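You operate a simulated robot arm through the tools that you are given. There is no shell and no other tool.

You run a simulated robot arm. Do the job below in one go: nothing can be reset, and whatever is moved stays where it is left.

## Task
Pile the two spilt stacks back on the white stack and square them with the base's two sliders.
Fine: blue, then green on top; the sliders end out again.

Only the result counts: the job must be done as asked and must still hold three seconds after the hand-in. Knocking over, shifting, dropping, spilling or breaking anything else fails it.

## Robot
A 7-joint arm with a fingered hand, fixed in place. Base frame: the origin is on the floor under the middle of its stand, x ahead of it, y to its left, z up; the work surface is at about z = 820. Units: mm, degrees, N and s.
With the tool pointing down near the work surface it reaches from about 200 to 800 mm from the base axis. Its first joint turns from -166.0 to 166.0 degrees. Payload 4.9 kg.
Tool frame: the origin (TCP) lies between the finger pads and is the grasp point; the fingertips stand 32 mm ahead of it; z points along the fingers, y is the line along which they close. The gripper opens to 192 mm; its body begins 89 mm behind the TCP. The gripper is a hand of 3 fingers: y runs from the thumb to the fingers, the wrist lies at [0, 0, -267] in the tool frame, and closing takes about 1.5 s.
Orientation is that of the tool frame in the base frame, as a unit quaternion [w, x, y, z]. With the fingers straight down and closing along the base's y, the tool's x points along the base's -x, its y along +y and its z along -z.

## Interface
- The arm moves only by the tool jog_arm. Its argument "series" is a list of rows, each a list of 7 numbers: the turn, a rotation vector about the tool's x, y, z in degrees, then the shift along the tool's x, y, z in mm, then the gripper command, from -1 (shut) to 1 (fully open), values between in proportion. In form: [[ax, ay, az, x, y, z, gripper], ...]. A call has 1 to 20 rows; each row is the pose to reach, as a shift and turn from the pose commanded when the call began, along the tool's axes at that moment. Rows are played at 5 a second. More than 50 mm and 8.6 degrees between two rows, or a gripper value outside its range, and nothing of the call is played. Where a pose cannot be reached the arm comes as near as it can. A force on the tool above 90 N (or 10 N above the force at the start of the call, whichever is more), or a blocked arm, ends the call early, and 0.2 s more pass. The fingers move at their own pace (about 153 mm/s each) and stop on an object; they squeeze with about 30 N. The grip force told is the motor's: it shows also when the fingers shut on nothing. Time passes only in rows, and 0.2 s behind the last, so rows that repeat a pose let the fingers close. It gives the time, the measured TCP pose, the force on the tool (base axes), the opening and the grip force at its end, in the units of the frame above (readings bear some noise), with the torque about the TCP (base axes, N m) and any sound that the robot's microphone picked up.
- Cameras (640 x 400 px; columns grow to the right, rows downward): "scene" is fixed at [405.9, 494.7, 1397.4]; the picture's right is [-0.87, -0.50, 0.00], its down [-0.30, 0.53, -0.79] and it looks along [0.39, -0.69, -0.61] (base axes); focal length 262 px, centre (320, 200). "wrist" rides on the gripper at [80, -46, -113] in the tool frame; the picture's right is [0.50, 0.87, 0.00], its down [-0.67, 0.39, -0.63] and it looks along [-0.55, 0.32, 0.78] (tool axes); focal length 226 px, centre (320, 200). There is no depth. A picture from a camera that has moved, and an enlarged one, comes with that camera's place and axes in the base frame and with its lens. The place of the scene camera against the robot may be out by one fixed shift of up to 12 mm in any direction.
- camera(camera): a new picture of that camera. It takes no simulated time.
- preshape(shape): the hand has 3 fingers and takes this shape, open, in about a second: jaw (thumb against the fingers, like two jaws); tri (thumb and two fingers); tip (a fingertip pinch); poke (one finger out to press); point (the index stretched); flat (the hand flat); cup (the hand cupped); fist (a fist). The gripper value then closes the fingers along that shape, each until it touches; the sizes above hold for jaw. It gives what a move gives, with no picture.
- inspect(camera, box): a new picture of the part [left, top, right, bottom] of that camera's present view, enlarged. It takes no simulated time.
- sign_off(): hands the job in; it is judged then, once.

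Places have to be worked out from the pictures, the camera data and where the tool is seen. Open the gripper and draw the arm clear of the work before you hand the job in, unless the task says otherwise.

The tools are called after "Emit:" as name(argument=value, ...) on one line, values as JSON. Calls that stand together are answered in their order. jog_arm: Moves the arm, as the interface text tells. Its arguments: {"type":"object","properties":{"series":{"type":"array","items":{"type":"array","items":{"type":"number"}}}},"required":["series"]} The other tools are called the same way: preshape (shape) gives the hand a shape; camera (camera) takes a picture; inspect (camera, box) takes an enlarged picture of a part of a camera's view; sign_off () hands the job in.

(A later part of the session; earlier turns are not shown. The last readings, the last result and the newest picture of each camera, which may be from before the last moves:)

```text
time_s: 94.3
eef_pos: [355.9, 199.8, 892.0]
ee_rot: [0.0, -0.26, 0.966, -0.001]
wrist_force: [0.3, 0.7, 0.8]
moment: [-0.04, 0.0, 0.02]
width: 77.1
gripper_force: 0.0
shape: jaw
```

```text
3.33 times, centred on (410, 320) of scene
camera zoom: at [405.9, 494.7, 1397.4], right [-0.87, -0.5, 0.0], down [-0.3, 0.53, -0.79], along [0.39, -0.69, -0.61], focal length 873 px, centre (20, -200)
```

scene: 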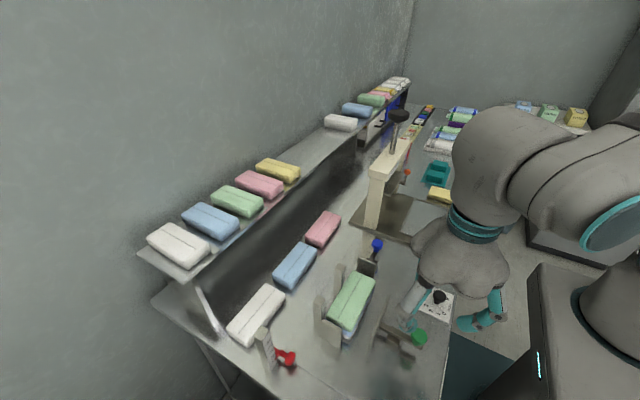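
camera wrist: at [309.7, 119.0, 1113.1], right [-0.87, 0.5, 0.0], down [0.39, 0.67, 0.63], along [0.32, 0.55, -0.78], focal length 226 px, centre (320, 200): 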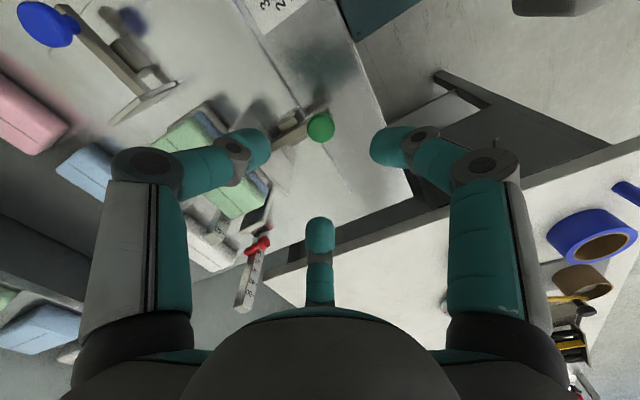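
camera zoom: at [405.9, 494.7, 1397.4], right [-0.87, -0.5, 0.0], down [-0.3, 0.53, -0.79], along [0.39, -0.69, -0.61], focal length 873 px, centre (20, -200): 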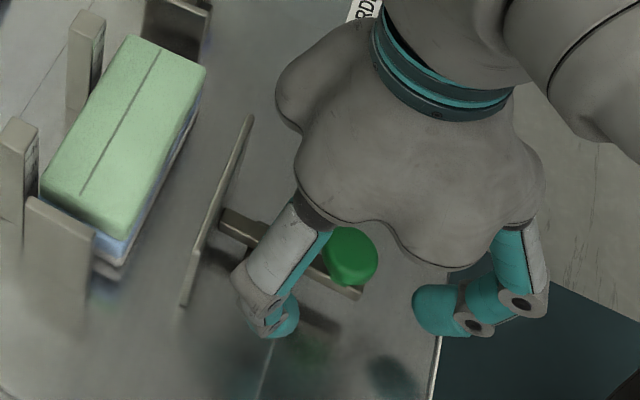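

The knob is between the fingers, about 3–4 mm towards +y of the TCP. I shift that much and close the hand on it.

Emit:
jog_arm(series=[[0, 0, 0, -1.5, 2.6, 0, -0.3], [0, 0, 0, -1.5, 2.6, 0, -0.5], [0, 0, 0, -1.5, 2.6, 0, -0.7], [0, 0, 0, -1.5, 2.6, 0, -0.9], [0, 0, 0, -1.5, 2.6, 0, -0.9], [0, 0, 0, -1.5, 2.6, 0, -0.9]])

Emit:
inspect(camera="wrist", box=[220, 70, 420, 250])

Emit:
inspect(camera="scene", box=[340, 260, 480, 380])

```text
time_s: 95.7
eef_pos: [355.8, 202.1, 890.9]
ee_rot: [-0.001, -0.259, 0.966, 0.0]
wrist_force: [7.9, 0.9, -28.1]
moment: [0.07, -0.1, 0.12]
width: 12.2
gripper_force: 29.9
shape: jaw
```

```text
2.22 times, centred on (320, 160) of wrist
camera zoom: at [310.2, 121.2, 1003.5], right [-0.87, 0.5, 0.0], down [0.39, 0.67, 0.63], along [0.31, 0.55, -0.78], focal length 502 px, centre (320, 289)
```

zoom: 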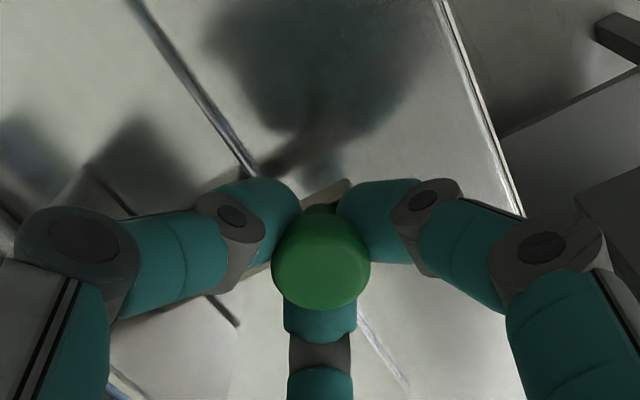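

```text
3.33 times, centred on (410, 320) of scene
camera zoom: at [405.9, 494.7, 1397.4], right [-0.87, -0.5, 0.0], down [-0.3, 0.53, -0.79], along [0.39, -0.69, -0.61], focal length 873 px, centre (20, -200)
```

zoom: 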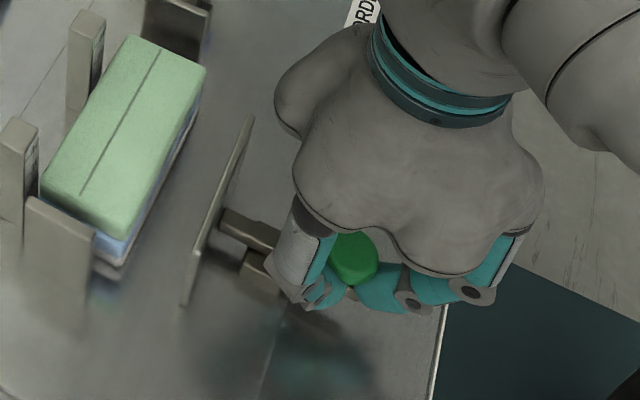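

The fingers have closed round the knob's stem, hooking beneath the disc (28 N pull down on the tool). I lower ~2.5 mm to relieve that, before pushing.

Emit:
jog_arm(series=[[0, 0, 0, 0, 0, 1.5, -0.9], [0, 0, 0, 0, 0, 2.5, -0.9], [0, 0, 0, 0, 0, 2.5, -0.9]])

```text
time_s: 96.5
eef_pos: [355.8, 204.2, 890.3]
ee_rot: [-0.001, -0.26, 0.966, 0.001]
wrist_force: [-0.4, -5.2, -6.0]
moment: [0.01, 0.18, 0.08]
width: 12.4
gripper_force: 30.9
shape: jaw
```

Loads are now small. I push the slider +x by 10 mm first to feel its friction.

Emit:
jog_arm(series=[[0, 0, 0, -2.6, -1.5, 0, -0.9], [0, 0, 0, -5.2, -3, 0, -0.9], [0, 0, 0, -8.66, -5, 0, -0.9], [0, 0, 0, -8.66, -5, 0, -0.9]])

Emit:
inspect(camera="scene", box=[320, 250, 460, 370])

```text
time_s: 97.5
eef_pos: [365.8, 202.9, 889.8]
ee_rot: [0.0, -0.259, 0.966, 0.001]
wrist_force: [-0.2, -5.7, -2.2]
moment: [-0.03, 0.21, 0.07]
width: 12.7
gripper_force: 30.0
shape: jaw
```

```text
3.33 times, centred on (390, 310) of scene
camera zoom: at [405.9, 494.7, 1397.4], right [-0.87, -0.5, 0.0], down [-0.3, 0.53, -0.79], along [0.39, -0.69, -0.61], focal length 873 px, centre (87, -167)
```

zoom: 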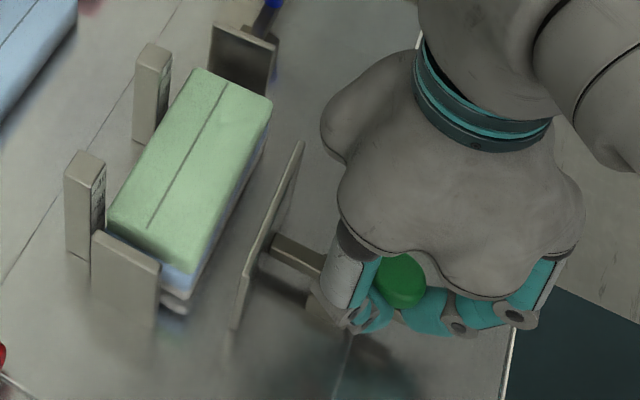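

The slider moves freely. I push another 20 mm in small rows.

Emit:
jog_arm(series=[[0, 0, 0, -4.33, -2.5, 0, -0.9], [0, 0, 0, -8.66, -5, 0, -0.9], [0, 0, 0, -13, -7.5, 0, -0.9], [0, 0, 0, -17.3, -10, 0, -0.9], [0, 0, 0, -17.3, -10, 0, -0.9]])

Emit:
inspect(camera="scene", box=[320, 250, 460, 370])

```text
time_s: 98.7
eef_pos: [385.7, 202.6, 889.3]
ee_rot: [0.0, -0.26, 0.966, 0.0]
wrist_force: [-0.5, -3.2, -3.3]
moment: [-0.08, 0.19, 0.01]
width: 12.9
gripper_force: 29.9
shape: jaw
```

```text
3.33 times, centred on (390, 310) of scene
camera zoom: at [405.9, 494.7, 1397.4], right [-0.87, -0.5, 0.0], down [-0.3, 0.53, -0.79], along [0.39, -0.69, -0.61], focal length 873 px, centre (87, -167)
```

zoom: 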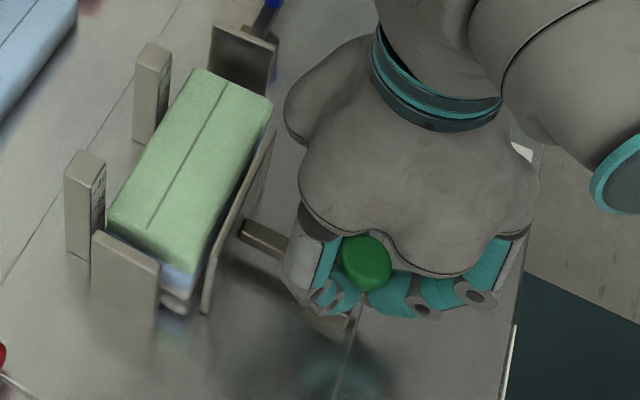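

The plate is nearly at the pile. I continue in small steps, watching the force.

Emit:
jog_arm(series=[[0, 0, 0, -1.73, -1, 0, -0.9], [0, 0, 0, -3.46, -2, 0, -0.9], [0, 0, 0, -5.2, -3, 0, -0.9], [0, 0, 0, -6.93, -4, 0, -0.9], [0, 0, 0, -6.93, -4, 0, -0.9]])

Emit:
jog_arm(series=[[0, 0, 0, -0.87, -0.5, 0, -0.9], [0, 0, 0, -1.73, -1, 0, -0.9], [0, 0, 0, -2.6, -1.5, 0, -0.9], [0, 0, 0, -2.6, -1.5, 0, -0.9]])

Emit:
inspect(camera="scene", box=[310, 240, 430, 360])

```text
time_s: 99.9
eef_pos: [395.1, 201.6, 890.4]
ee_rot: [0.0, -0.259, 0.966, 0.0]
wrist_force: [0.6, -4.9, -0.9]
moment: [-0.06, 0.24, 0.09]
width: 12.9
gripper_force: 29.7
shape: jaw
```

```text
time_s: 100.9
eef_pos: [396.8, 202.4, 889.6]
ee_rot: [0.0, -0.26, 0.966, 0.0]
wrist_force: [-1.3, -3.8, 1.1]
moment: [-0.06, 0.23, 0.07]
width: 12.8
gripper_force: 29.8
shape: jaw
```

```text
3.33 times, centred on (370, 300) of scene
camera zoom: at [405.9, 494.7, 1397.4], right [-0.87, -0.5, 0.0], down [-0.3, 0.53, -0.79], along [0.39, -0.69, -0.61], focal length 873 px, centre (153, -133)
```

zoom: 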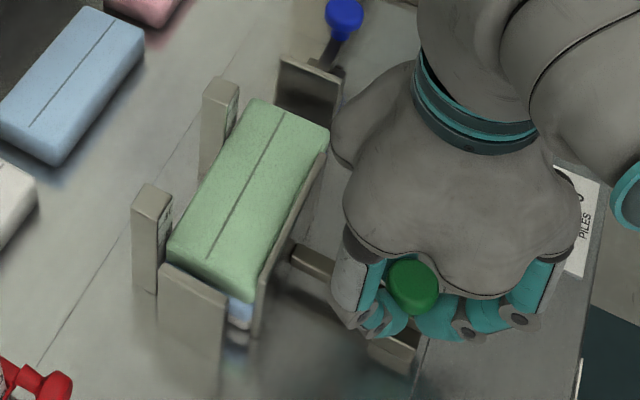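

The plate has reached the stacks. I go on by ~1.5 mm steps until they meet the posts.

Emit:
jog_arm(series=[[0, 0, 0, -0.87, -0.5, 0, -0.9], [0, 0, 0, -1.73, -1, 0, -0.9], [0, 0, 0, -1.73, -1, 0, -0.9]])

Emit:
jog_arm(series=[[0, 0, 0, -0.87, -0.5, 0, -0.9], [0, 0, 0, -1.73, -1, 0, -0.9], [0, 0, 0, -1.73, -1, 0, -0.9]])

Emit:
inspect(camera="scene", box=[310, 240, 430, 360])

```text
time_s: 101.7
eef_pos: [397.6, 201.5, 888.6]
ee_rot: [-0.001, -0.259, 0.966, 0.0]
wrist_force: [-7.9, -4.1, 3.0]
moment: [-0.07, 0.39, 0.02]
width: 12.9
gripper_force: 29.9
shape: jaw
```

```text
time_s: 102.5
eef_pos: [398.9, 203.0, 888.6]
ee_rot: [-0.001, -0.258, 0.966, 0.0]
wrist_force: [-20.4, -4.2, 4.7]
moment: [0.02, 0.67, -0.12]
width: 13.1
gripper_force: 29.8
shape: jaw
```

```text
3.33 times, centred on (370, 300) of scene
camera zoom: at [405.9, 494.7, 1397.4], right [-0.87, -0.5, 0.0], down [-0.3, 0.53, -0.79], along [0.39, -0.69, -0.61], focal length 873 px, centre (153, -133)
```

zoom: 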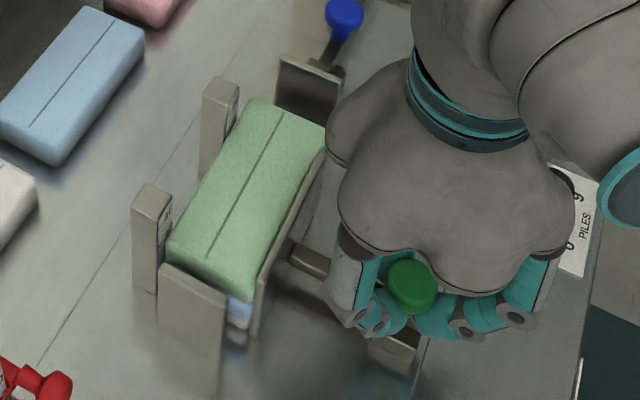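

Force is up to 20 N: the pile appears clamped between plate and posts. I check closely.

Emit:
inspect(camera="scene", box=[320, 255, 380, 345])

Emit:
inspect(camera="wrist", box=[60, 60, 320, 240])

```text
4.44 times, centred on (350, 300) of scene
camera zoom: at [405.9, 494.7, 1397.4], right [-0.87, -0.5, 0.0], down [-0.3, 0.53, -0.79], along [0.39, -0.69, -0.61], focal length 1164 px, centre (187, -244)
```

zoom: 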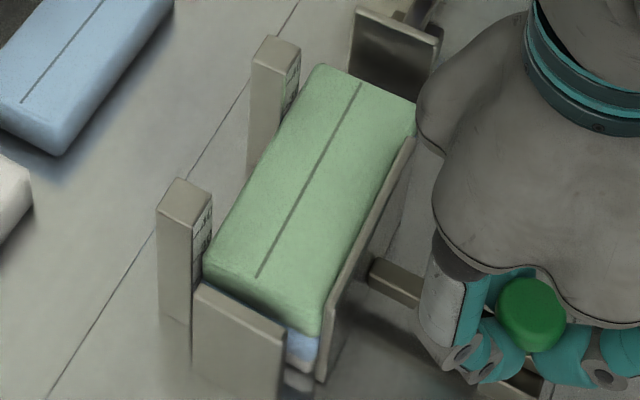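

```text
2.22 times, centred on (190, 150) of wrist
camera zoom: at [354.4, 121.2, 1001.6], right [-0.87, 0.5, 0.0], down [0.39, 0.67, 0.63], along [0.31, 0.55, -0.78], focal length 502 px, centre (609, 311)
```

zoom: 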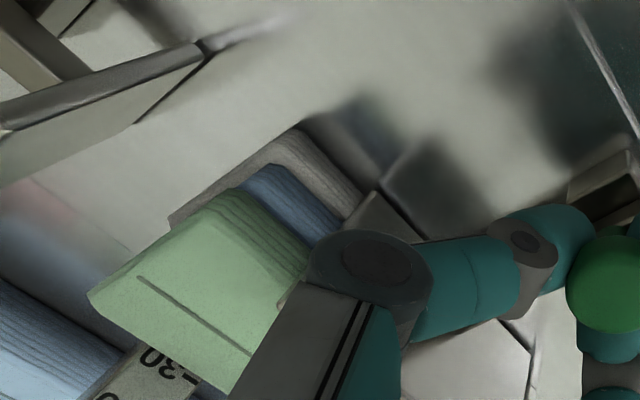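

The pile is against the posts. I ease the push by ~1.5 mm, open the hand and rise, leaving the green slider in as a guide.

Emit:
jog_arm(series=[[0, 0, 0, 0.87, 0.5, 0, -0.9], [0, 0, 0, 1.5, 0.87, 0, -0.9], [0, 0, 0, 1.5, 0.87, 0, -0.7], [0, 0, 0, 1.5, 0.87, 0, -0.5], [0, 0, 0, 1.5, 0.87, 0, -0.3], [0, 0, 0, 1.5, 0.87, 0, -0.2], [0, 0, 0, 1.5, 0.87, 0, -0.2]])

Emit:
inspect(camera="scene", box=[310, 240, 450, 360])

Emit:
inspect(camera="wrist", box=[220, 70, 420, 250])

```text
time_s: 104.1
eef_pos: [399.1, 203.2, 888.8]
ee_rot: [0.0, -0.259, 0.966, -0.001]
wrist_force: [0.8, -0.9, 0.6]
moment: [0.0, 0.02, -0.02]
width: 76.2
gripper_force: 0.1
shape: jaw
```

```text
3.33 times, centred on (380, 300) of scene
camera zoom: at [405.9, 494.7, 1397.4], right [-0.87, -0.5, 0.0], down [-0.3, 0.53, -0.79], along [0.39, -0.69, -0.61], focal length 873 px, centre (120, -133)
```

zoom: 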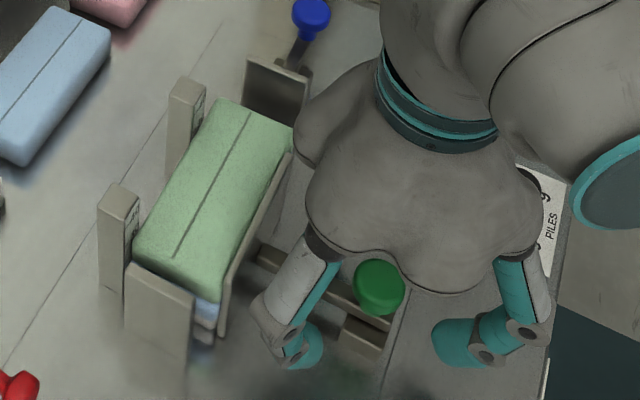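

```text
2.22 times, centred on (320, 160) of wrist
camera zoom: at [353.7, 121.8, 1001.9], right [-0.87, 0.5, 0.0], down [0.39, 0.67, 0.63], along [0.32, 0.55, -0.78], focal length 502 px, centre (320, 289)
```

zoom: 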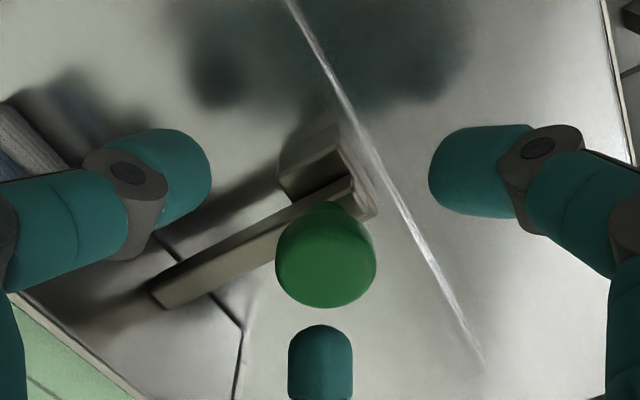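

The green slider stays in. I rise and go over to the blue knob at (506, 11.5), turning to θ = 0° (thumb on the -y side).

Emit:
jog_arm(series=[[0, 0, 0, 0, 0, -20, -0.2], [0, 0, 0, 0, 0, -60, -0.2], [0, 0, 0, 0, 0, -100, -0.2], [0, 0, 0, 0, 0, -125, -0.2], [0, 0, 6, 0.5, -40, -125, -0.2], [0, 0, 12, 1, -80, -125, -0.2], [0, 0, 18, 1.5, -120, -125, -0.2], [0, 0, 24, 2, -160, -125, -0.2], [0, 0, 30, 2.5, -200, -125, -0.2], [0, 0, 30, 2.8, -220, -125, -0.2], [0, 0, 30, 2.8, -220, -125, -0.2]])

Emit:
camera(camera="wrist")

Emit:
inspect(camera="wrist", box=[240, 80, 400, 180])

Emit:
camera(camera="scene")

```text
time_s: 106.5
eef_pos: [506.7, 11.9, 1014.8]
ee_rot: [0.0, 0.0, 1.0, 0.0]
wrist_force: [0.9, 0.7, -0.3]
moment: [-0.02, 0.01, -0.01]
width: 76.4
gripper_force: 0.1
shape: jaw
```

```text
taken
camera wrist: at [427.8, -36.3, 1127.1], right [-0.5, 0.87, 0.0], down [0.67, 0.39, 0.63], along [0.55, 0.32, -0.78], focal length 226 px, centre (320, 200)
```

wrist: 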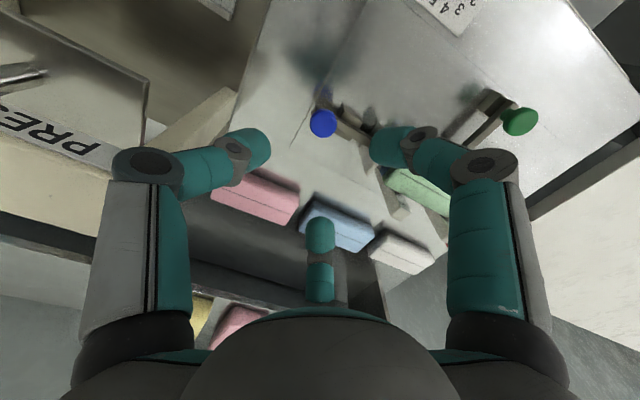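

```text
4.00 times, centred on (320, 130) of wrist
camera zoom: at [427.8, -36.3, 1127.1], right [-0.5, 0.87, 0.0], down [0.67, 0.39, 0.63], along [0.55, 0.32, -0.78], focal length 904 px, centre (320, 480)
```

zoom: 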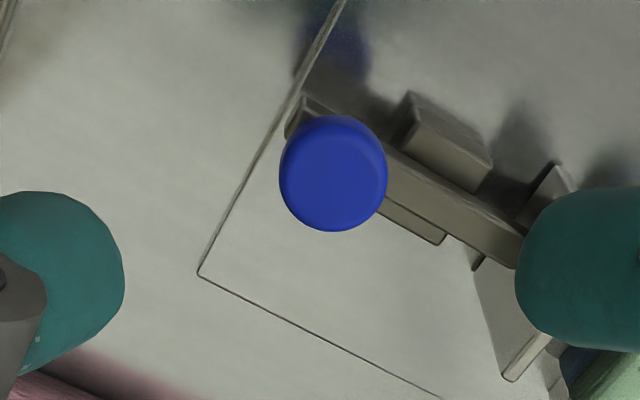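

```text
taken
```

scene: 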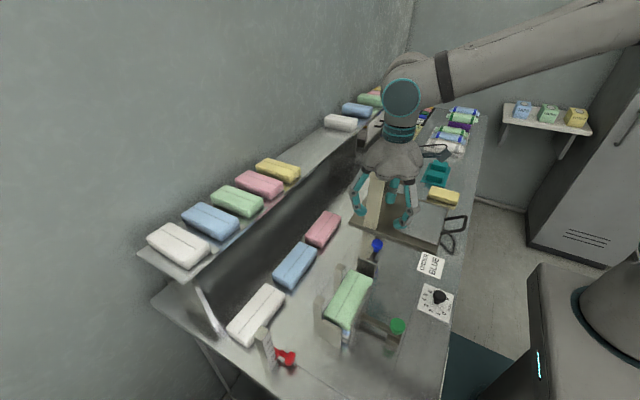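

Blue knob confirmed near (507, 14). I lower around it to z≈889.

Emit:
jog_arm(series=[[0, 0, 0, -1, 2.5, 35, -0.2], [0, 0, 0, -1, 2.5, 70, -0.2], [0, 0, 0, -1, 2.5, 100, -0.2], [0, 0, 0, -1, 2.5, 115, -0.2], [0, 0, 0, -1, 2.5, 125, -0.2], [0, 0, 0, -1, 2.5, 125, -0.2]])

Emit:
inspect(camera="wrist", box=[220, 70, 420, 250])

Emit:
inspect(camera="scene", box=[320, 190, 440, 300])

```text
time_s: 107.9
eef_pos: [507.9, 13.3, 889.6]
ee_rot: [0.0, -0.001, 1.0, 0.0]
wrist_force: [0.2, 0.1, 0.1]
moment: [0.0, 0.0, 0.0]
width: 76.3
gripper_force: 0.0
shape: jaw
```

```text
2.22 times, centred on (320, 160) of wrist
camera zoom: at [429.1, -34.5, 1001.8], right [-0.5, 0.87, 0.0], down [0.67, 0.39, 0.63], along [0.55, 0.32, -0.78], focal length 502 px, centre (320, 289)
```

zoom: 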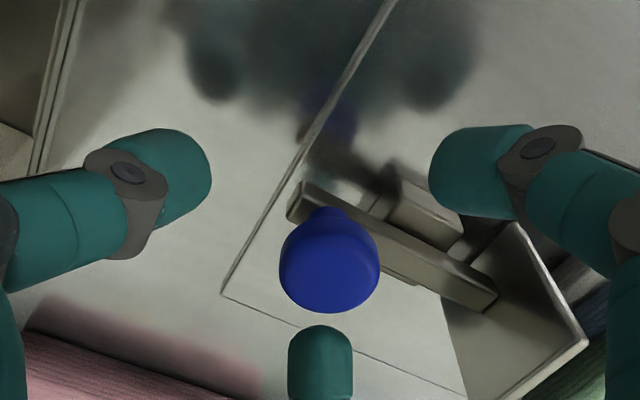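

```text
3.64 times, centred on (380, 245) of scene
camera zoom: at [405.9, 494.7, 1397.4], right [-0.87, -0.5, 0.0], down [-0.3, 0.53, -0.79], along [0.39, -0.69, -0.61], focal length 952 px, centre (102, 36)
```

zoom: 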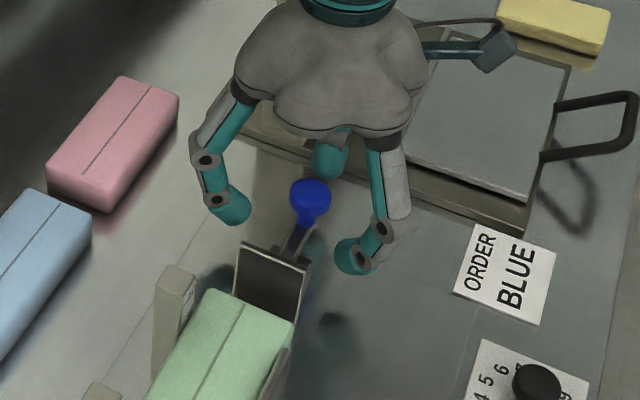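

The knob is centred in the hand. I close on it.

Emit:
jog_arm(series=[[0, 0, 0, 0, 0.5, 0, -0.3], [0, 0, 0, 0, 0.5, 0, -0.5], [0, 0, 0, 0, 0.5, 0, -0.7], [0, 0, 0, 0, 0.5, 0, -0.9], [0, 0, 0, 0, 0.5, 0, -0.9], [0, 0, 0, 0, 0.5, 0, -0.9]])

Emit:
inspect(camera="wrist", box=[220, 70, 420, 250])

```text
time_s: 109.3
eef_pos: [507.1, 14.3, 887.7]
ee_rot: [-0.001, 0.0, 1.0, 0.0]
wrist_force: [5.2, -0.3, -16.5]
moment: [0.34, -0.09, 0.07]
width: 11.3
gripper_force: 29.8
shape: jaw
```

```text
2.22 times, centred on (320, 160) of wrist
camera zoom: at [428.8, -33.6, 1001.3], right [-0.5, 0.87, 0.0], down [0.67, 0.39, 0.63], along [0.55, 0.32, -0.78], focal length 502 px, centre (320, 289)
```

zoom: 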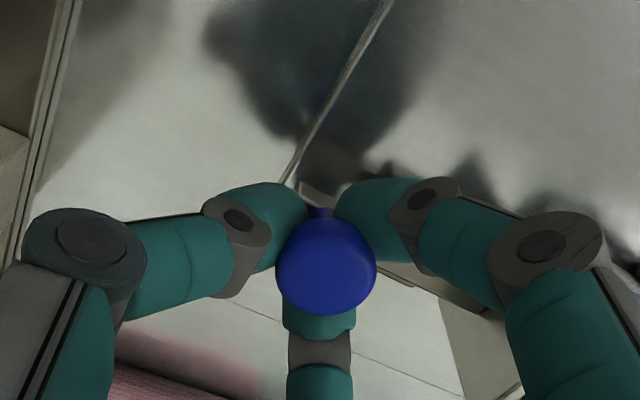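

Gripped. I ease down 1.5 mm and push the blue slider +y by 10, then 15 mm more.

Emit:
jog_arm(series=[[0, 0, 0, 0, 0, 1.5, -0.9], [0, 0, 0, 0, 3, 1.5, -0.9], [0, 0, 0, 0, 6, 1.5, -0.9], [0, 0, 0, 0, 10, 1.5, -0.9], [0, 0, 0, 0, 10, 1.5, -0.9]])

Emit:
jog_arm(series=[[0, 0, 0, 0, 4, 0, -0.9], [0, 0, 0, 0, 8, 0, -0.9], [0, 0, 0, 0, 12, 0, -0.9], [0, 0, 0, 0, 15, 0, -0.9], [0, 0, 0, 0, 15, 0, -0.9]])

Emit:
inspect(camera="scene", box=[310, 210, 440, 350])

```text
time_s: 110.5
eef_pos: [509.2, 23.1, 887.0]
ee_rot: [-0.001, 0.001, 1.0, 0.0]
wrist_force: [-2.8, 0.4, -0.1]
moment: [0.31, 0.1, -0.01]
width: 11.4
gripper_force: 29.9
shape: jaw
```

```text
time_s: 111.7
eef_pos: [507.8, 38.8, 888.2]
ee_rot: [0.0, 0.0, 1.0, 0.0]
wrist_force: [2.6, -1.2, -5.6]
moment: [0.34, 0.01, 0.07]
width: 11.0
gripper_force: 30.1
shape: jaw
```

```text
2.86 times, centred on (375, 280) of scene
camera zoom: at [405.9, 494.7, 1397.4], right [-0.87, -0.5, 0.0], down [-0.3, 0.53, -0.79], along [0.39, -0.69, -0.61], focal length 748 px, centre (163, -29)
```

zoom: 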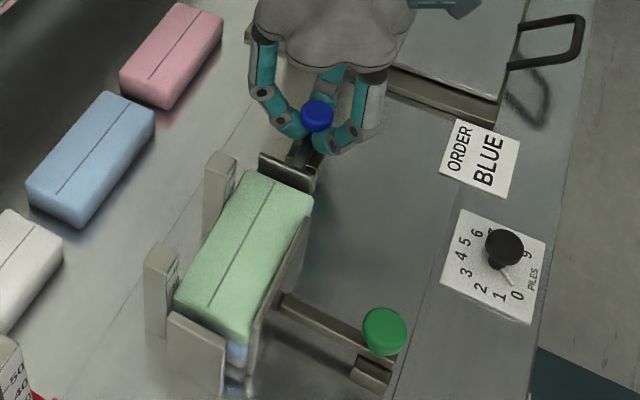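

The plate is about to reach the pile's -y ends. I continue pushing in short stages while reading the force.

Emit:
jog_arm(series=[[0, 0, 0, 0, 2, 0, -0.9], [0, 0, 0, 0, 4, 0, -0.9], [0, 0, 0, 0, 6, 0, -0.9], [0, 0, 0, 0, 8, 0, -0.9], [0, 0, 0, 0, 8, 0, -0.9]])

Emit:
jog_arm(series=[[0, 0, 0, 0, 2, 0, -0.9], [0, 0, 0, 0, 4, 0, -0.9], [0, 0, 0, 0, 6, 0, -0.9], [0, 0, 0, 0, 6, 0, -0.9]])

Emit:
inspect(camera="scene", box=[310, 220, 420, 350])

```text
time_s: 112.9
eef_pos: [506.5, 47.4, 888.6]
ee_rot: [-0.001, -0.001, 1.0, 0.0]
wrist_force: [-0.8, -0.1, -1.8]
moment: [0.34, 0.06, 0.07]
width: 11.2
gripper_force: 29.9
shape: jaw
```

```text
time_s: 113.9
eef_pos: [508.5, 53.5, 887.7]
ee_rot: [0.0, 0.0, 1.0, 0.0]
wrist_force: [0.8, -0.8, 1.2]
moment: [0.31, 0.06, 0.09]
width: 11.1
gripper_force: 30.4
shape: jaw
```

```text
3.08 times, centred on (365, 285) of scene
camera zoom: at [405.9, 494.7, 1397.4], right [-0.87, -0.5, 0.0], down [-0.3, 0.53, -0.79], along [0.39, -0.69, -0.61], focal length 806 px, centre (182, -62)
```

zoom: 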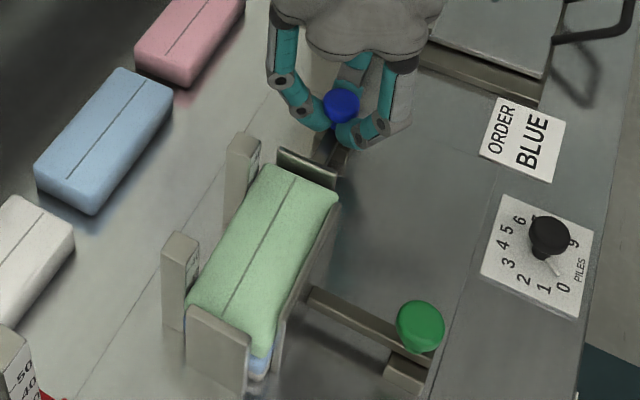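

Stacks are moving along towards the stop. I push +4 mm, then finer steps.

Emit:
jog_arm(series=[[0, 0, 0, 0, 1.5, 0, -0.9], [0, 0, 0, 0, 3, 0, -0.9], [0, 0, 0, 0, 4, 0, -0.9], [0, 0, 0, 0, 4, 0, -0.9]])

Emit:
jog_arm(series=[[0, 0, 0, 0, 1, 0, -0.9], [0, 0, 0, 0, 2, 0, -0.9], [0, 0, 0, 0, 2, 0, -0.9]])

```text
time_s: 114.9
eef_pos: [507.3, 56.3, 888.9]
ee_rot: [0.0, -0.001, 1.0, 0.0]
wrist_force: [1.8, -5.2, 4.3]
moment: [0.16, 0.01, 0.05]
width: 11.3
gripper_force: 29.3
shape: jaw
```

```text
time_s: 115.7
eef_pos: [507.1, 58.6, 889.1]
ee_rot: [0.0, -0.001, 1.0, 0.0]
wrist_force: [7.2, -16.4, 2.4]
moment: [-0.19, -0.14, 0.11]
width: 11.4
gripper_force: 29.4
shape: jaw
```

Force 16 N at 44.5 mm travel: the pile should be against the +y stop. I check the picture.

Emit:
inspect(camera="scene", box=[325, 265, 385, 355])

Emit:
inspect(camera="wrist", box=[340, 60, 560, 220])

```text
4.44 times, centred on (355, 310) of scene
camera zoom: at [405.9, 494.7, 1397.4], right [-0.87, -0.5, 0.0], down [-0.3, 0.53, -0.79], along [0.39, -0.69, -0.61], focal length 1164 px, centre (164, -289)
```

zoom: 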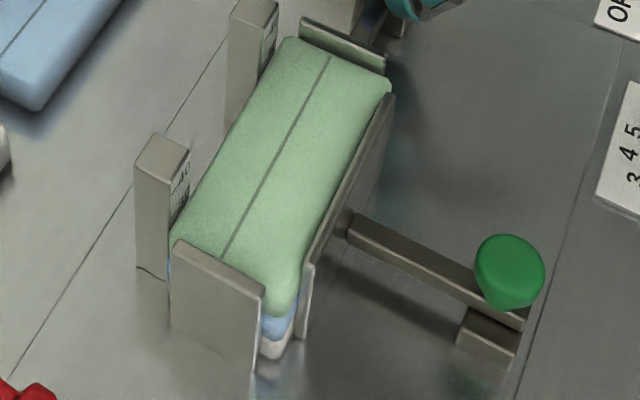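

```text
2.50 times, centred on (450, 140) of wrist
camera zoom: at [428.7, 10.9, 1000.8], right [-0.5, 0.87, 0.0], down [0.67, 0.39, 0.63], along [0.55, 0.32, -0.78], focal length 565 px, centre (-5, 350)
```

zoom: 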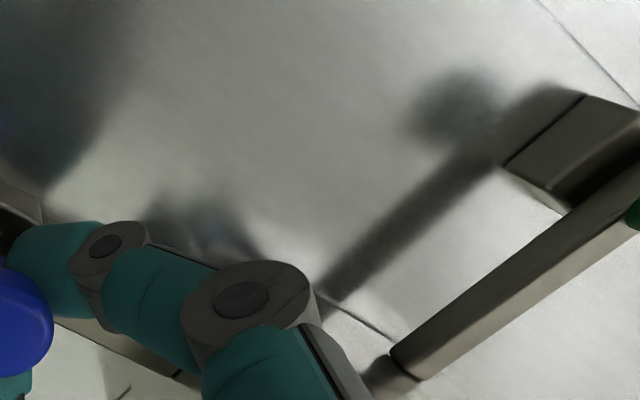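

The pile sits squarely against posts, stop and both plates. I now pull the blue slider back out by 44 mm.

Emit:
jog_arm(series=[[0, 0, 0, 0, -2, 0, -0.9], [0, 0, 0, 0, -5, 0, -0.9], [0, 0, 0, 0, -10, 0, -0.9], [0, 0, 0, 0, -15, 0, -0.9], [0, 0, 0, 0, -20, 0, -0.9], [0, 0, 0, 0, -25, 0, -0.9], [0, 0, 0, 0, -30, 0, -0.9], [0, 0, 0, 0, -35, 0, -0.9], [0, 0, 0, 0, -39, 0, -0.9], [0, 0, 0, 0, -42, 0, -0.9], [0, 0, 0, 0, -44, 0, -0.9], [0, 0, 0, 0, -44, 0, -0.9]])

Emit:
inspect(camera="scene", box=[310, 210, 430, 350])

```text
time_s: 118.3
eef_pos: [508.6, 14.2, 887.5]
ee_rot: [0.0, -0.001, 1.0, 0.0]
wrist_force: [5.0, -0.2, 2.9]
moment: [0.3, 0.02, 0.16]
width: 11.3
gripper_force: 30.4
shape: jaw
```

```text
2.86 times, centred on (370, 280) of scene
camera zoom: at [405.9, 494.7, 1397.4], right [-0.87, -0.5, 0.0], down [-0.3, 0.53, -0.79], along [0.39, -0.69, -0.61], focal length 748 px, centre (177, -29)
```

zoom: 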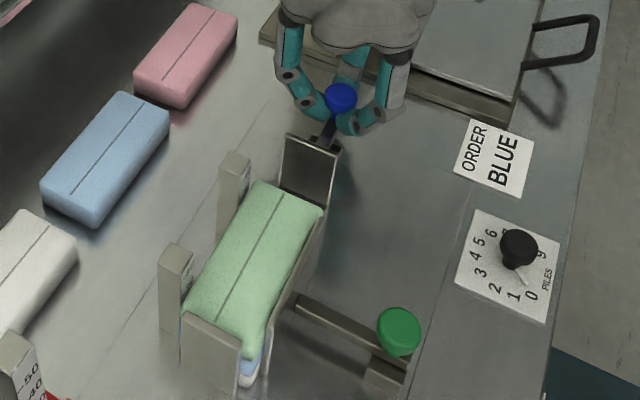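

The blue slider is back where it began (y≈14.2). I pull a little more to feel for its end stop.

Emit:
jog_arm(series=[[0, 0, 0, 0, -1, 0, -0.9], [0, 0, 0, 0, -1.5, 0, -0.9], [0, 0, 0, 0, -1.5, 0, -0.9]])

```text
time_s: 119.1
eef_pos: [506.8, 13.5, 888.4]
ee_rot: [0.0, 0.0, 1.0, 0.0]
wrist_force: [2.2, 5.1, 4.5]
moment: [0.48, 0.06, 0.08]
width: 11.2
gripper_force: 30.1
shape: jaw
```

The end stop is felt (5 N). I ease off half a millimetre, open the hand and rise.

Emit:
jog_arm(series=[[0, 0, 0, 0, 0.5, 0, -0.9], [0, 0, 0, 0, 0.5, 0, -0.7], [0, 0, 0, 0, 0.5, 0, -0.5], [0, 0, 0, 0, 0.5, 0, -0.3], [0, 0, 0, 0, 0.5, 0, -0.2], [0, 0, 0, 0, 0.5, 0, -0.2], [0, 0, 0, 0, 0.5, 0, -0.2]])

Emit:
jog_arm(series=[[0, 0, 0, 0, 0, -10, -0.2], [0, 0, 0, 0, 0, -30, -0.2], [0, 0, 0, 0, 0, -60, -0.2], [0, 0, 0, 0, 0, -95, -0.2], [0, 0, 0, 0, 0, -125, -0.2], [0, 0, 0, 0, 0, -125, -0.2]])

Emit:
camera(camera="scene")

Emit:
inspect(camera="scene", box=[310, 220, 440, 360])

```text
time_s: 120.7
eef_pos: [507.8, 13.9, 888.9]
ee_rot: [0.0, -0.001, 1.0, 0.0]
wrist_force: [0.2, -0.5, 0.1]
moment: [-0.02, -0.01, -0.02]
width: 76.5
gripper_force: 0.0
shape: jaw
```

```text
time_s: 122.1
eef_pos: [507.7, 13.4, 1012.4]
ee_rot: [-0.001, 0.0, 1.0, 0.0]
wrist_force: [-0.2, 1.1, -0.2]
moment: [0.03, -0.01, 0.0]
width: 76.4
gripper_force: 0.1
shape: jaw
```

```text
taken
```

scene: 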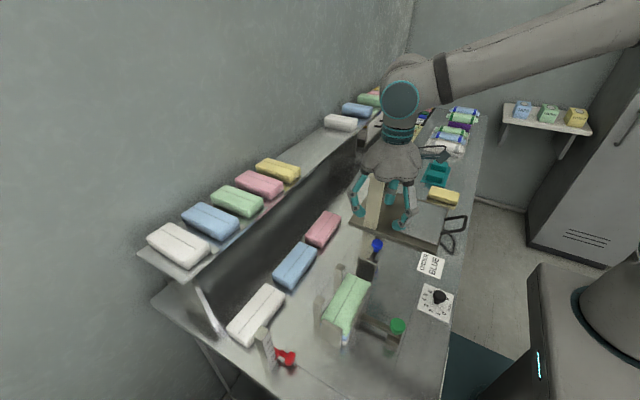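

```text
2.86 times, centred on (375, 290) of scene
camera zoom: at [405.9, 494.7, 1397.4], right [-0.87, -0.5, 0.0], down [-0.3, 0.53, -0.79], along [0.39, -0.69, -0.61], focal length 748 px, centre (163, -57)
```

zoom: 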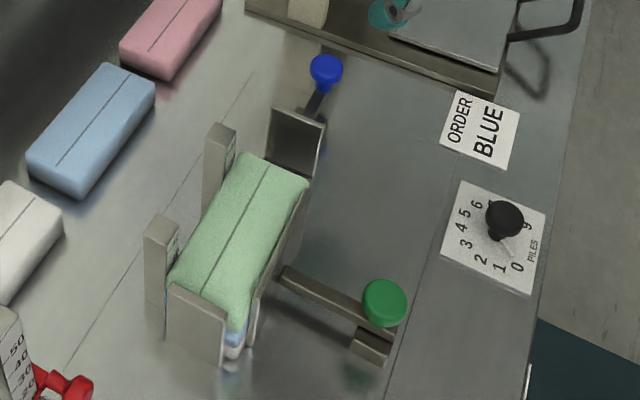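

Blue slider is out; now back to the green knob (now near (399, 203)) with θ = -30°.

Emit:
jog_arm(series=[[0, 0, -6, 22, 38, 0, -0.2], [0, 0, -12, 44, 76, 0, -0.2], [0, 0, -18, 66, 114, 0, -0.2], [0, 0, -24, 88, 152, 0, -0.2], [0, 0, -30, 108.5, 189.5, 0, -0.2], [0, 0, -30, 108.5, 189.5, 0, -0.2]])

Emit:
inspect(camera="wrist", box=[240, 80, 400, 180])

Emit:
camera(camera="wrist")

```text
time_s: 123.5
eef_pos: [399.1, 204.1, 1012.5]
ee_rot: [0.0, -0.259, 0.966, 0.0]
wrist_force: [0.3, -0.1, -0.4]
moment: [-0.01, 0.02, 0.04]
width: 76.5
gripper_force: 0.0
shape: jaw
```

```text
4.00 times, centred on (320, 130) of wrist
camera zoom: at [353.8, 123.4, 1124.9], right [-0.87, 0.5, 0.0], down [0.39, 0.67, 0.63], along [0.31, 0.55, -0.78], focal length 904 px, centre (320, 480)
```

zoom: 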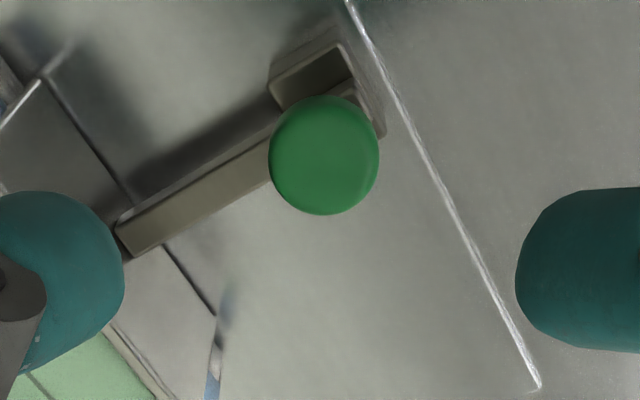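

```text
taken
camera wrist: at [353.8, 123.4, 1124.9], right [-0.87, 0.5, 0.0], down [0.39, 0.67, 0.63], along [0.31, 0.55, -0.78], focal length 226 px, centre (320, 200)
```

wrist: 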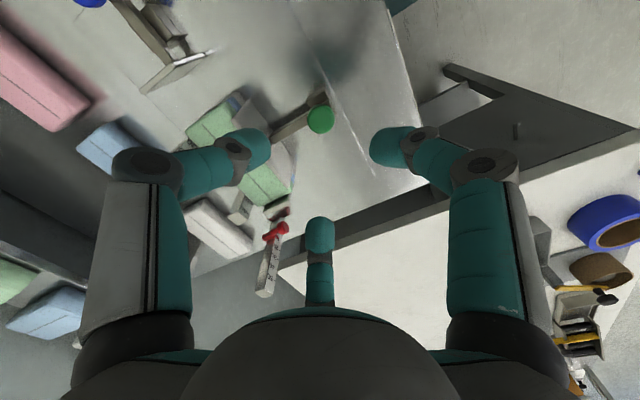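

The green knob is at about (397, 202). I lower around it to z≈889.

Emit:
jog_arm(series=[[0, 0, 0, 2.3, -1, 35, -0.2], [0, 0, 0, 2.3, -1, 70, -0.2], [0, 0, 0, 2.3, -1, 98, -0.2], [0, 0, 0, 2.3, -1, 114, -0.2], [0, 0, 0, 2.3, -1, 123.5, -0.2], [0, 0, 0, 2.3, -1, 123.5, -0.2]])

Emit:
inspect(camera="wrist", box=[220, 70, 420, 250])

```text
time_s: 124.9
eef_pos: [398.3, 199.8, 889.8]
ee_rot: [0.0, -0.26, 0.966, 0.0]
wrist_force: [1.1, 0.5, -0.1]
moment: [0.01, 0.02, 0.01]
width: 76.3
gripper_force: 0.0
shape: jaw
```

```text
2.22 times, centred on (320, 160) of wrist
camera zoom: at [352.1, 120.2, 1001.8], right [-0.87, 0.5, 0.0], down [0.39, 0.67, 0.63], along [0.32, 0.55, -0.78], focal length 502 px, centre (320, 289)
```

zoom: 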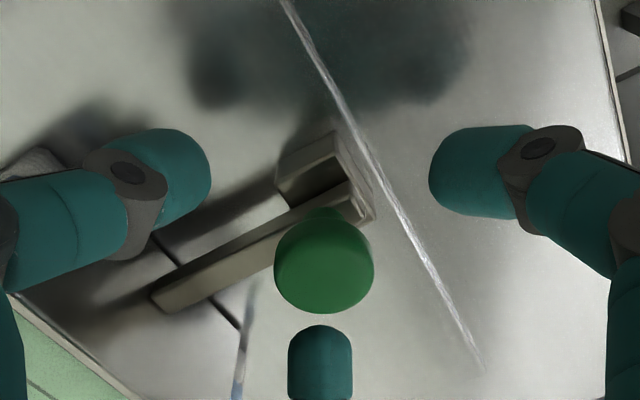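

Centred. I close on the knob.

Emit:
jog_arm(series=[[0, 0, 0, -1.3, 0.75, 0, -0.3], [0, 0, 0, -1.3, 0.75, 0, -0.5], [0, 0, 0, -1.3, 0.75, 0, -0.7], [0, 0, 0, -1.3, 0.75, 0, -0.9], [0, 0, 0, -1.3, 0.75, 0, -0.9], [0, 0, 0, -1.3, 0.75, 1.5, -0.9], [0, 0, 0, -1.3, 0.75, 1.5, -0.9]])

Emit:
inspect(camera="scene", box=[310, 240, 430, 360])

```text
time_s: 126.5
eef_pos: [398.5, 203.0, 887.6]
ee_rot: [0.001, -0.259, 0.966, 0.0]
wrist_force: [-7.7, 1.0, 15.0]
moment: [0.33, 1.27, 0.06]
width: 12.0
gripper_force: 29.6
shape: jaw
```

```text
3.33 times, centred on (370, 300) of scene
camera zoom: at [405.9, 494.7, 1397.4], right [-0.87, -0.5, 0.0], down [-0.3, 0.53, -0.79], along [0.39, -0.69, -0.61], focal length 873 px, centre (153, -133)
```

zoom: 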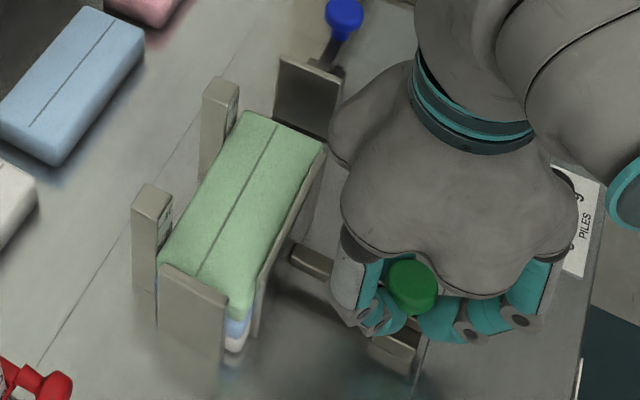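

A bit of downward load (15 N); I raise 1.5 mm to relieve and read again.

Emit:
jog_arm(series=[[0, 0, 0, 0, 0, -1, -0.9], [0, 0, 0, 0, 0, -1.5, -0.9], [0, 0, 0, 0, 0, -1.5, -0.9]])

```text
time_s: 127.3
eef_pos: [398.3, 202.4, 889.1]
ee_rot: [0.0, -0.26, 0.966, 0.0]
wrist_force: [-1.0, 6.0, -3.9]
moment: [0.48, 0.8, 0.11]
width: 12.0
gripper_force: 30.3
shape: jaw
```

Loads are small. I give the pile one more squeeze in +x to be sure it is square after the y push.

Emit:
jog_arm(series=[[0, 0, 0, -0.87, -0.5, 0, -0.9], [0, 0, 0, -1.73, -1, 0, -0.9], [0, 0, 0, -1.73, -1, 0, -0.9]])

```text
time_s: 128.1
eef_pos: [398.3, 202.6, 889.3]
ee_rot: [-0.002, -0.259, 0.966, 0.001]
wrist_force: [-13.5, 5.9, 0.8]
moment: [0.39, 1.26, 0.02]
width: 11.8
gripper_force: 29.4
shape: jaw
```

Clamped at 13.5 N. Now I pull the green slider back out (-x) by 43 mm.

Emit:
jog_arm(series=[[0, 0, 0, 1.7, 1, 0, -0.9], [0, 0, 0, 4.3, 2.5, 0, -0.9], [0, 0, 0, 8.7, 5, 0, -0.9], [0, 0, 0, 13, 7.5, 0, -0.9], [0, 0, 0, 17.3, 10, 0, -0.9], [0, 0, 0, 21.7, 12.5, 0, -0.9], [0, 0, 0, 26, 15, 0, -0.9], [0, 0, 0, 30.3, 17.5, 0, -0.9], [0, 0, 0, 34, 19.6, 0, -0.9], [0, 0, 0, 37.2, 21.5, 0, -0.9], [0, 0, 0, 37.2, 21.5, 0, -0.9]])

Emit:
inspect(camera="scene", box=[310, 240, 450, 360])

```text
time_s: 130.5
eef_pos: [357.3, 202.7, 889.9]
ee_rot: [-0.001, -0.259, 0.966, 0.001]
wrist_force: [0.7, -0.5, -17.1]
moment: [0.34, 0.72, 0.04]
width: 11.6
gripper_force: 30.2
shape: jaw
```

```text
3.33 times, centred on (380, 300) of scene
camera zoom: at [405.9, 494.7, 1397.4], right [-0.87, -0.5, 0.0], down [-0.3, 0.53, -0.79], along [0.39, -0.69, -0.61], focal length 873 px, centre (120, -133)
```

zoom: 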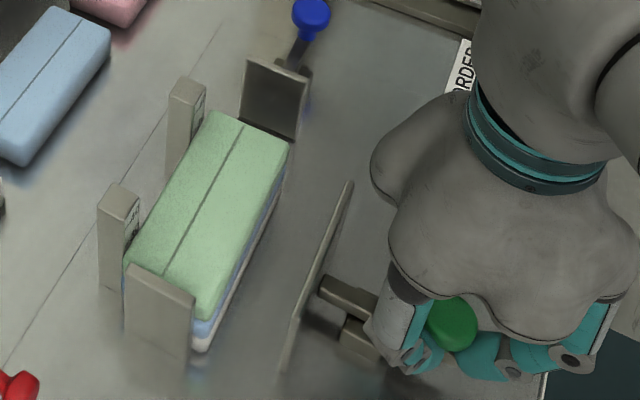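

Nearly out (x≈357, it began at ~355.8). I pull on gently to its end stop.

Emit:
jog_arm(series=[[0, 0, 0, 0.87, 0.5, 0, -0.9], [0, 0, 0, 1.3, 0.75, 0, -0.9], [0, 0, 0, 1.3, 0.75, 0, -0.9]])

Emit:
jog_arm(series=[[0, 0, 0, 0.87, 0.5, 0, -0.9], [0, 0, 0, 0.87, 0.5, 0, -0.9]])

```text
time_s: 131.3
eef_pos: [355.7, 202.4, 889.0]
ee_rot: [-0.001, -0.26, 0.966, 0.0]
wrist_force: [7.3, -1.3, -20.5]
moment: [0.31, 0.47, 0.14]
width: 11.4
gripper_force: 30.6
shape: jaw
```

```text
time_s: 131.9
eef_pos: [355.2, 203.5, 889.3]
ee_rot: [0.0, -0.26, 0.966, 0.0]
wrist_force: [13.7, -0.7, -23.9]
moment: [0.33, 0.33, 0.17]
width: 11.1
gripper_force: 30.5
shape: jaw
```

The end stop is felt (13.7 N). I ease 1 mm and open the hand, then rise clear.

Emit:
jog_arm(series=[[0, 0, 0, -0.87, -0.5, 0, -0.9], [0, 0, 0, -0.87, -0.5, 1, -0.7], [0, 0, 0, -0.87, -0.5, 1, -0.5], [0, 0, 0, -0.87, -0.5, 1, -0.3], [0, 0, 0, -0.87, -0.5, 1, -0.2], [0, 0, 0, -0.87, -0.5, 1, -0.2]])

Emit:
jog_arm(series=[[0, 0, 0, 0, 0, -10, -0.2], [0, 0, 0, 0, 0, -30, -0.2], [0, 0, 0, 0, 0, -65, -0.2], [0, 0, 0, 0, 0, -105, -0.2], [0, 0, 0, 0, 0, -145, -0.2], [0, 0, 0, 0, 0, -185, -0.2], [0, 0, 0, 0, 0, -225, -0.2], [0, 0, 0, 0, 0, -225, -0.2]])

Emit:
camera(camera="scene")

Emit:
inspect(camera="scene", box=[310, 240, 450, 360])

Emit:
camera(camera="wrist")

```text
time_s: 133.3
eef_pos: [356.1, 203.8, 888.5]
ee_rot: [0.0, -0.259, 0.966, 0.0]
wrist_force: [0.2, -0.3, -0.8]
moment: [-0.01, -0.02, 0.0]
width: 76.7
gripper_force: 0.0
shape: jaw
```

```text
time_s: 135.1
eef_pos: [356.2, 203.4, 1113.3]
ee_rot: [0.0, -0.26, 0.966, 0.0]
wrist_force: [-0.7, -0.9, 0.6]
moment: [0.0, 0.02, 0.01]
width: 76.4
gripper_force: 0.1
shape: jaw
```

```text
taken
```

scene: 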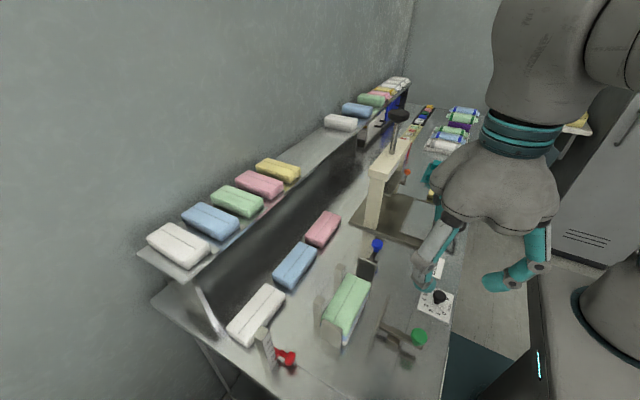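

```text
3.33 times, centred on (380, 300) of scene
camera zoom: at [405.9, 494.7, 1397.4], right [-0.87, -0.5, 0.0], down [-0.3, 0.53, -0.79], along [0.39, -0.69, -0.61], focal length 873 px, centre (120, -133)
```

zoom: 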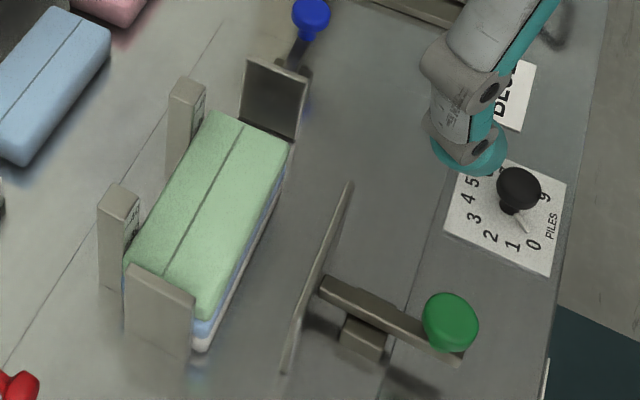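

```text
taken
camera wrist: at [310.3, 122.2, 1226.6], right [-0.87, 0.5, 0.0], down [0.39, 0.67, 0.63], along [0.32, 0.55, -0.78], focal length 226 px, centre (320, 200)
```

wrist: 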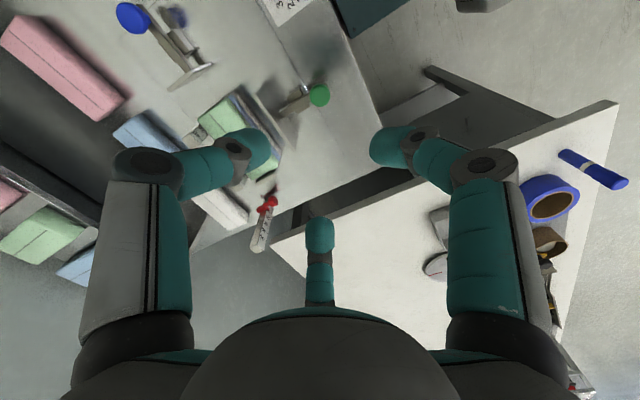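

Both sliders are out. I turn to a frontal view (camera looking +x) to check the squareness of the three stacks.

Emit:
jog_arm(series=[[0, 0, 7.5, 4, 0, -5, -0.1], [0, 0, 15, 8, 0, -10, 0.1], [0, 0, 22.5, 12, -1, -15, 0.3], [0, 0, 30, 16, -1, -20, 0.5], [0, 0, 37.5, 20, -2, -25, 0.7], [0, 0, 45, 24, -2, -30, 0.9], [0, 0, 52.5, 28, -3, -35, 1], [0, 0, 60, 30, -3, -40, 1], [0, 0, 60, 30, -3, -40, 1]])

Emit:
camera(camera="wrist")

Emit:
inspect(camera="wrist", box=[270, 110, 390, 190])

```text
time_s: 137.1
eef_pos: [331.3, 184.7, 1154.2]
ee_rot: [0.0, 0.259, 0.966, 0.0]
wrist_force: [0.5, -0.2, -0.1]
moment: [-0.01, 0.0, -0.03]
width: 191.8
gripper_force: 0.1
shape: jaw
```

```text
taken
camera wrist: at [239.9, 183.7, 1266.4], right [0.0, 1.0, 0.0], down [0.78, 0.0, 0.63], along [0.63, 0.0, -0.78], focal length 226 px, centre (320, 200)
```

wrist: 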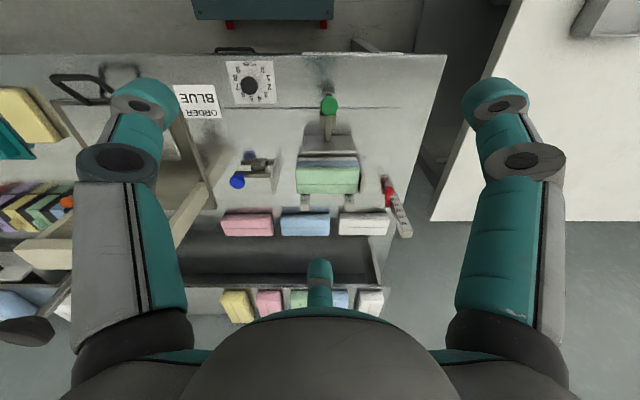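

```text
5.00 times, centred on (330, 150) of wrist
camera zoom: at [239.9, 183.7, 1266.4], right [0.0, 1.0, 0.0], down [0.78, 0.0, 0.63], along [0.63, 0.0, -0.78], focal length 1130 px, centre (270, 450)
```

zoom: 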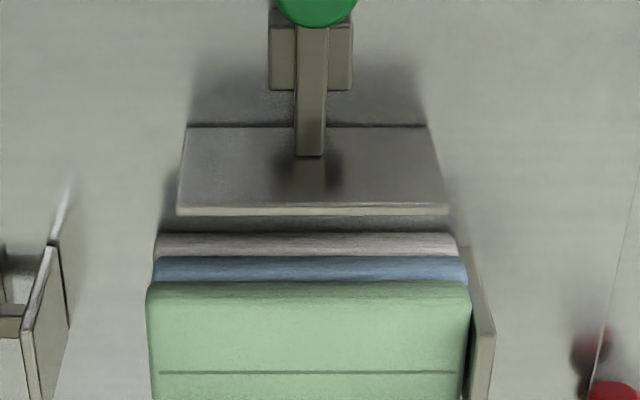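

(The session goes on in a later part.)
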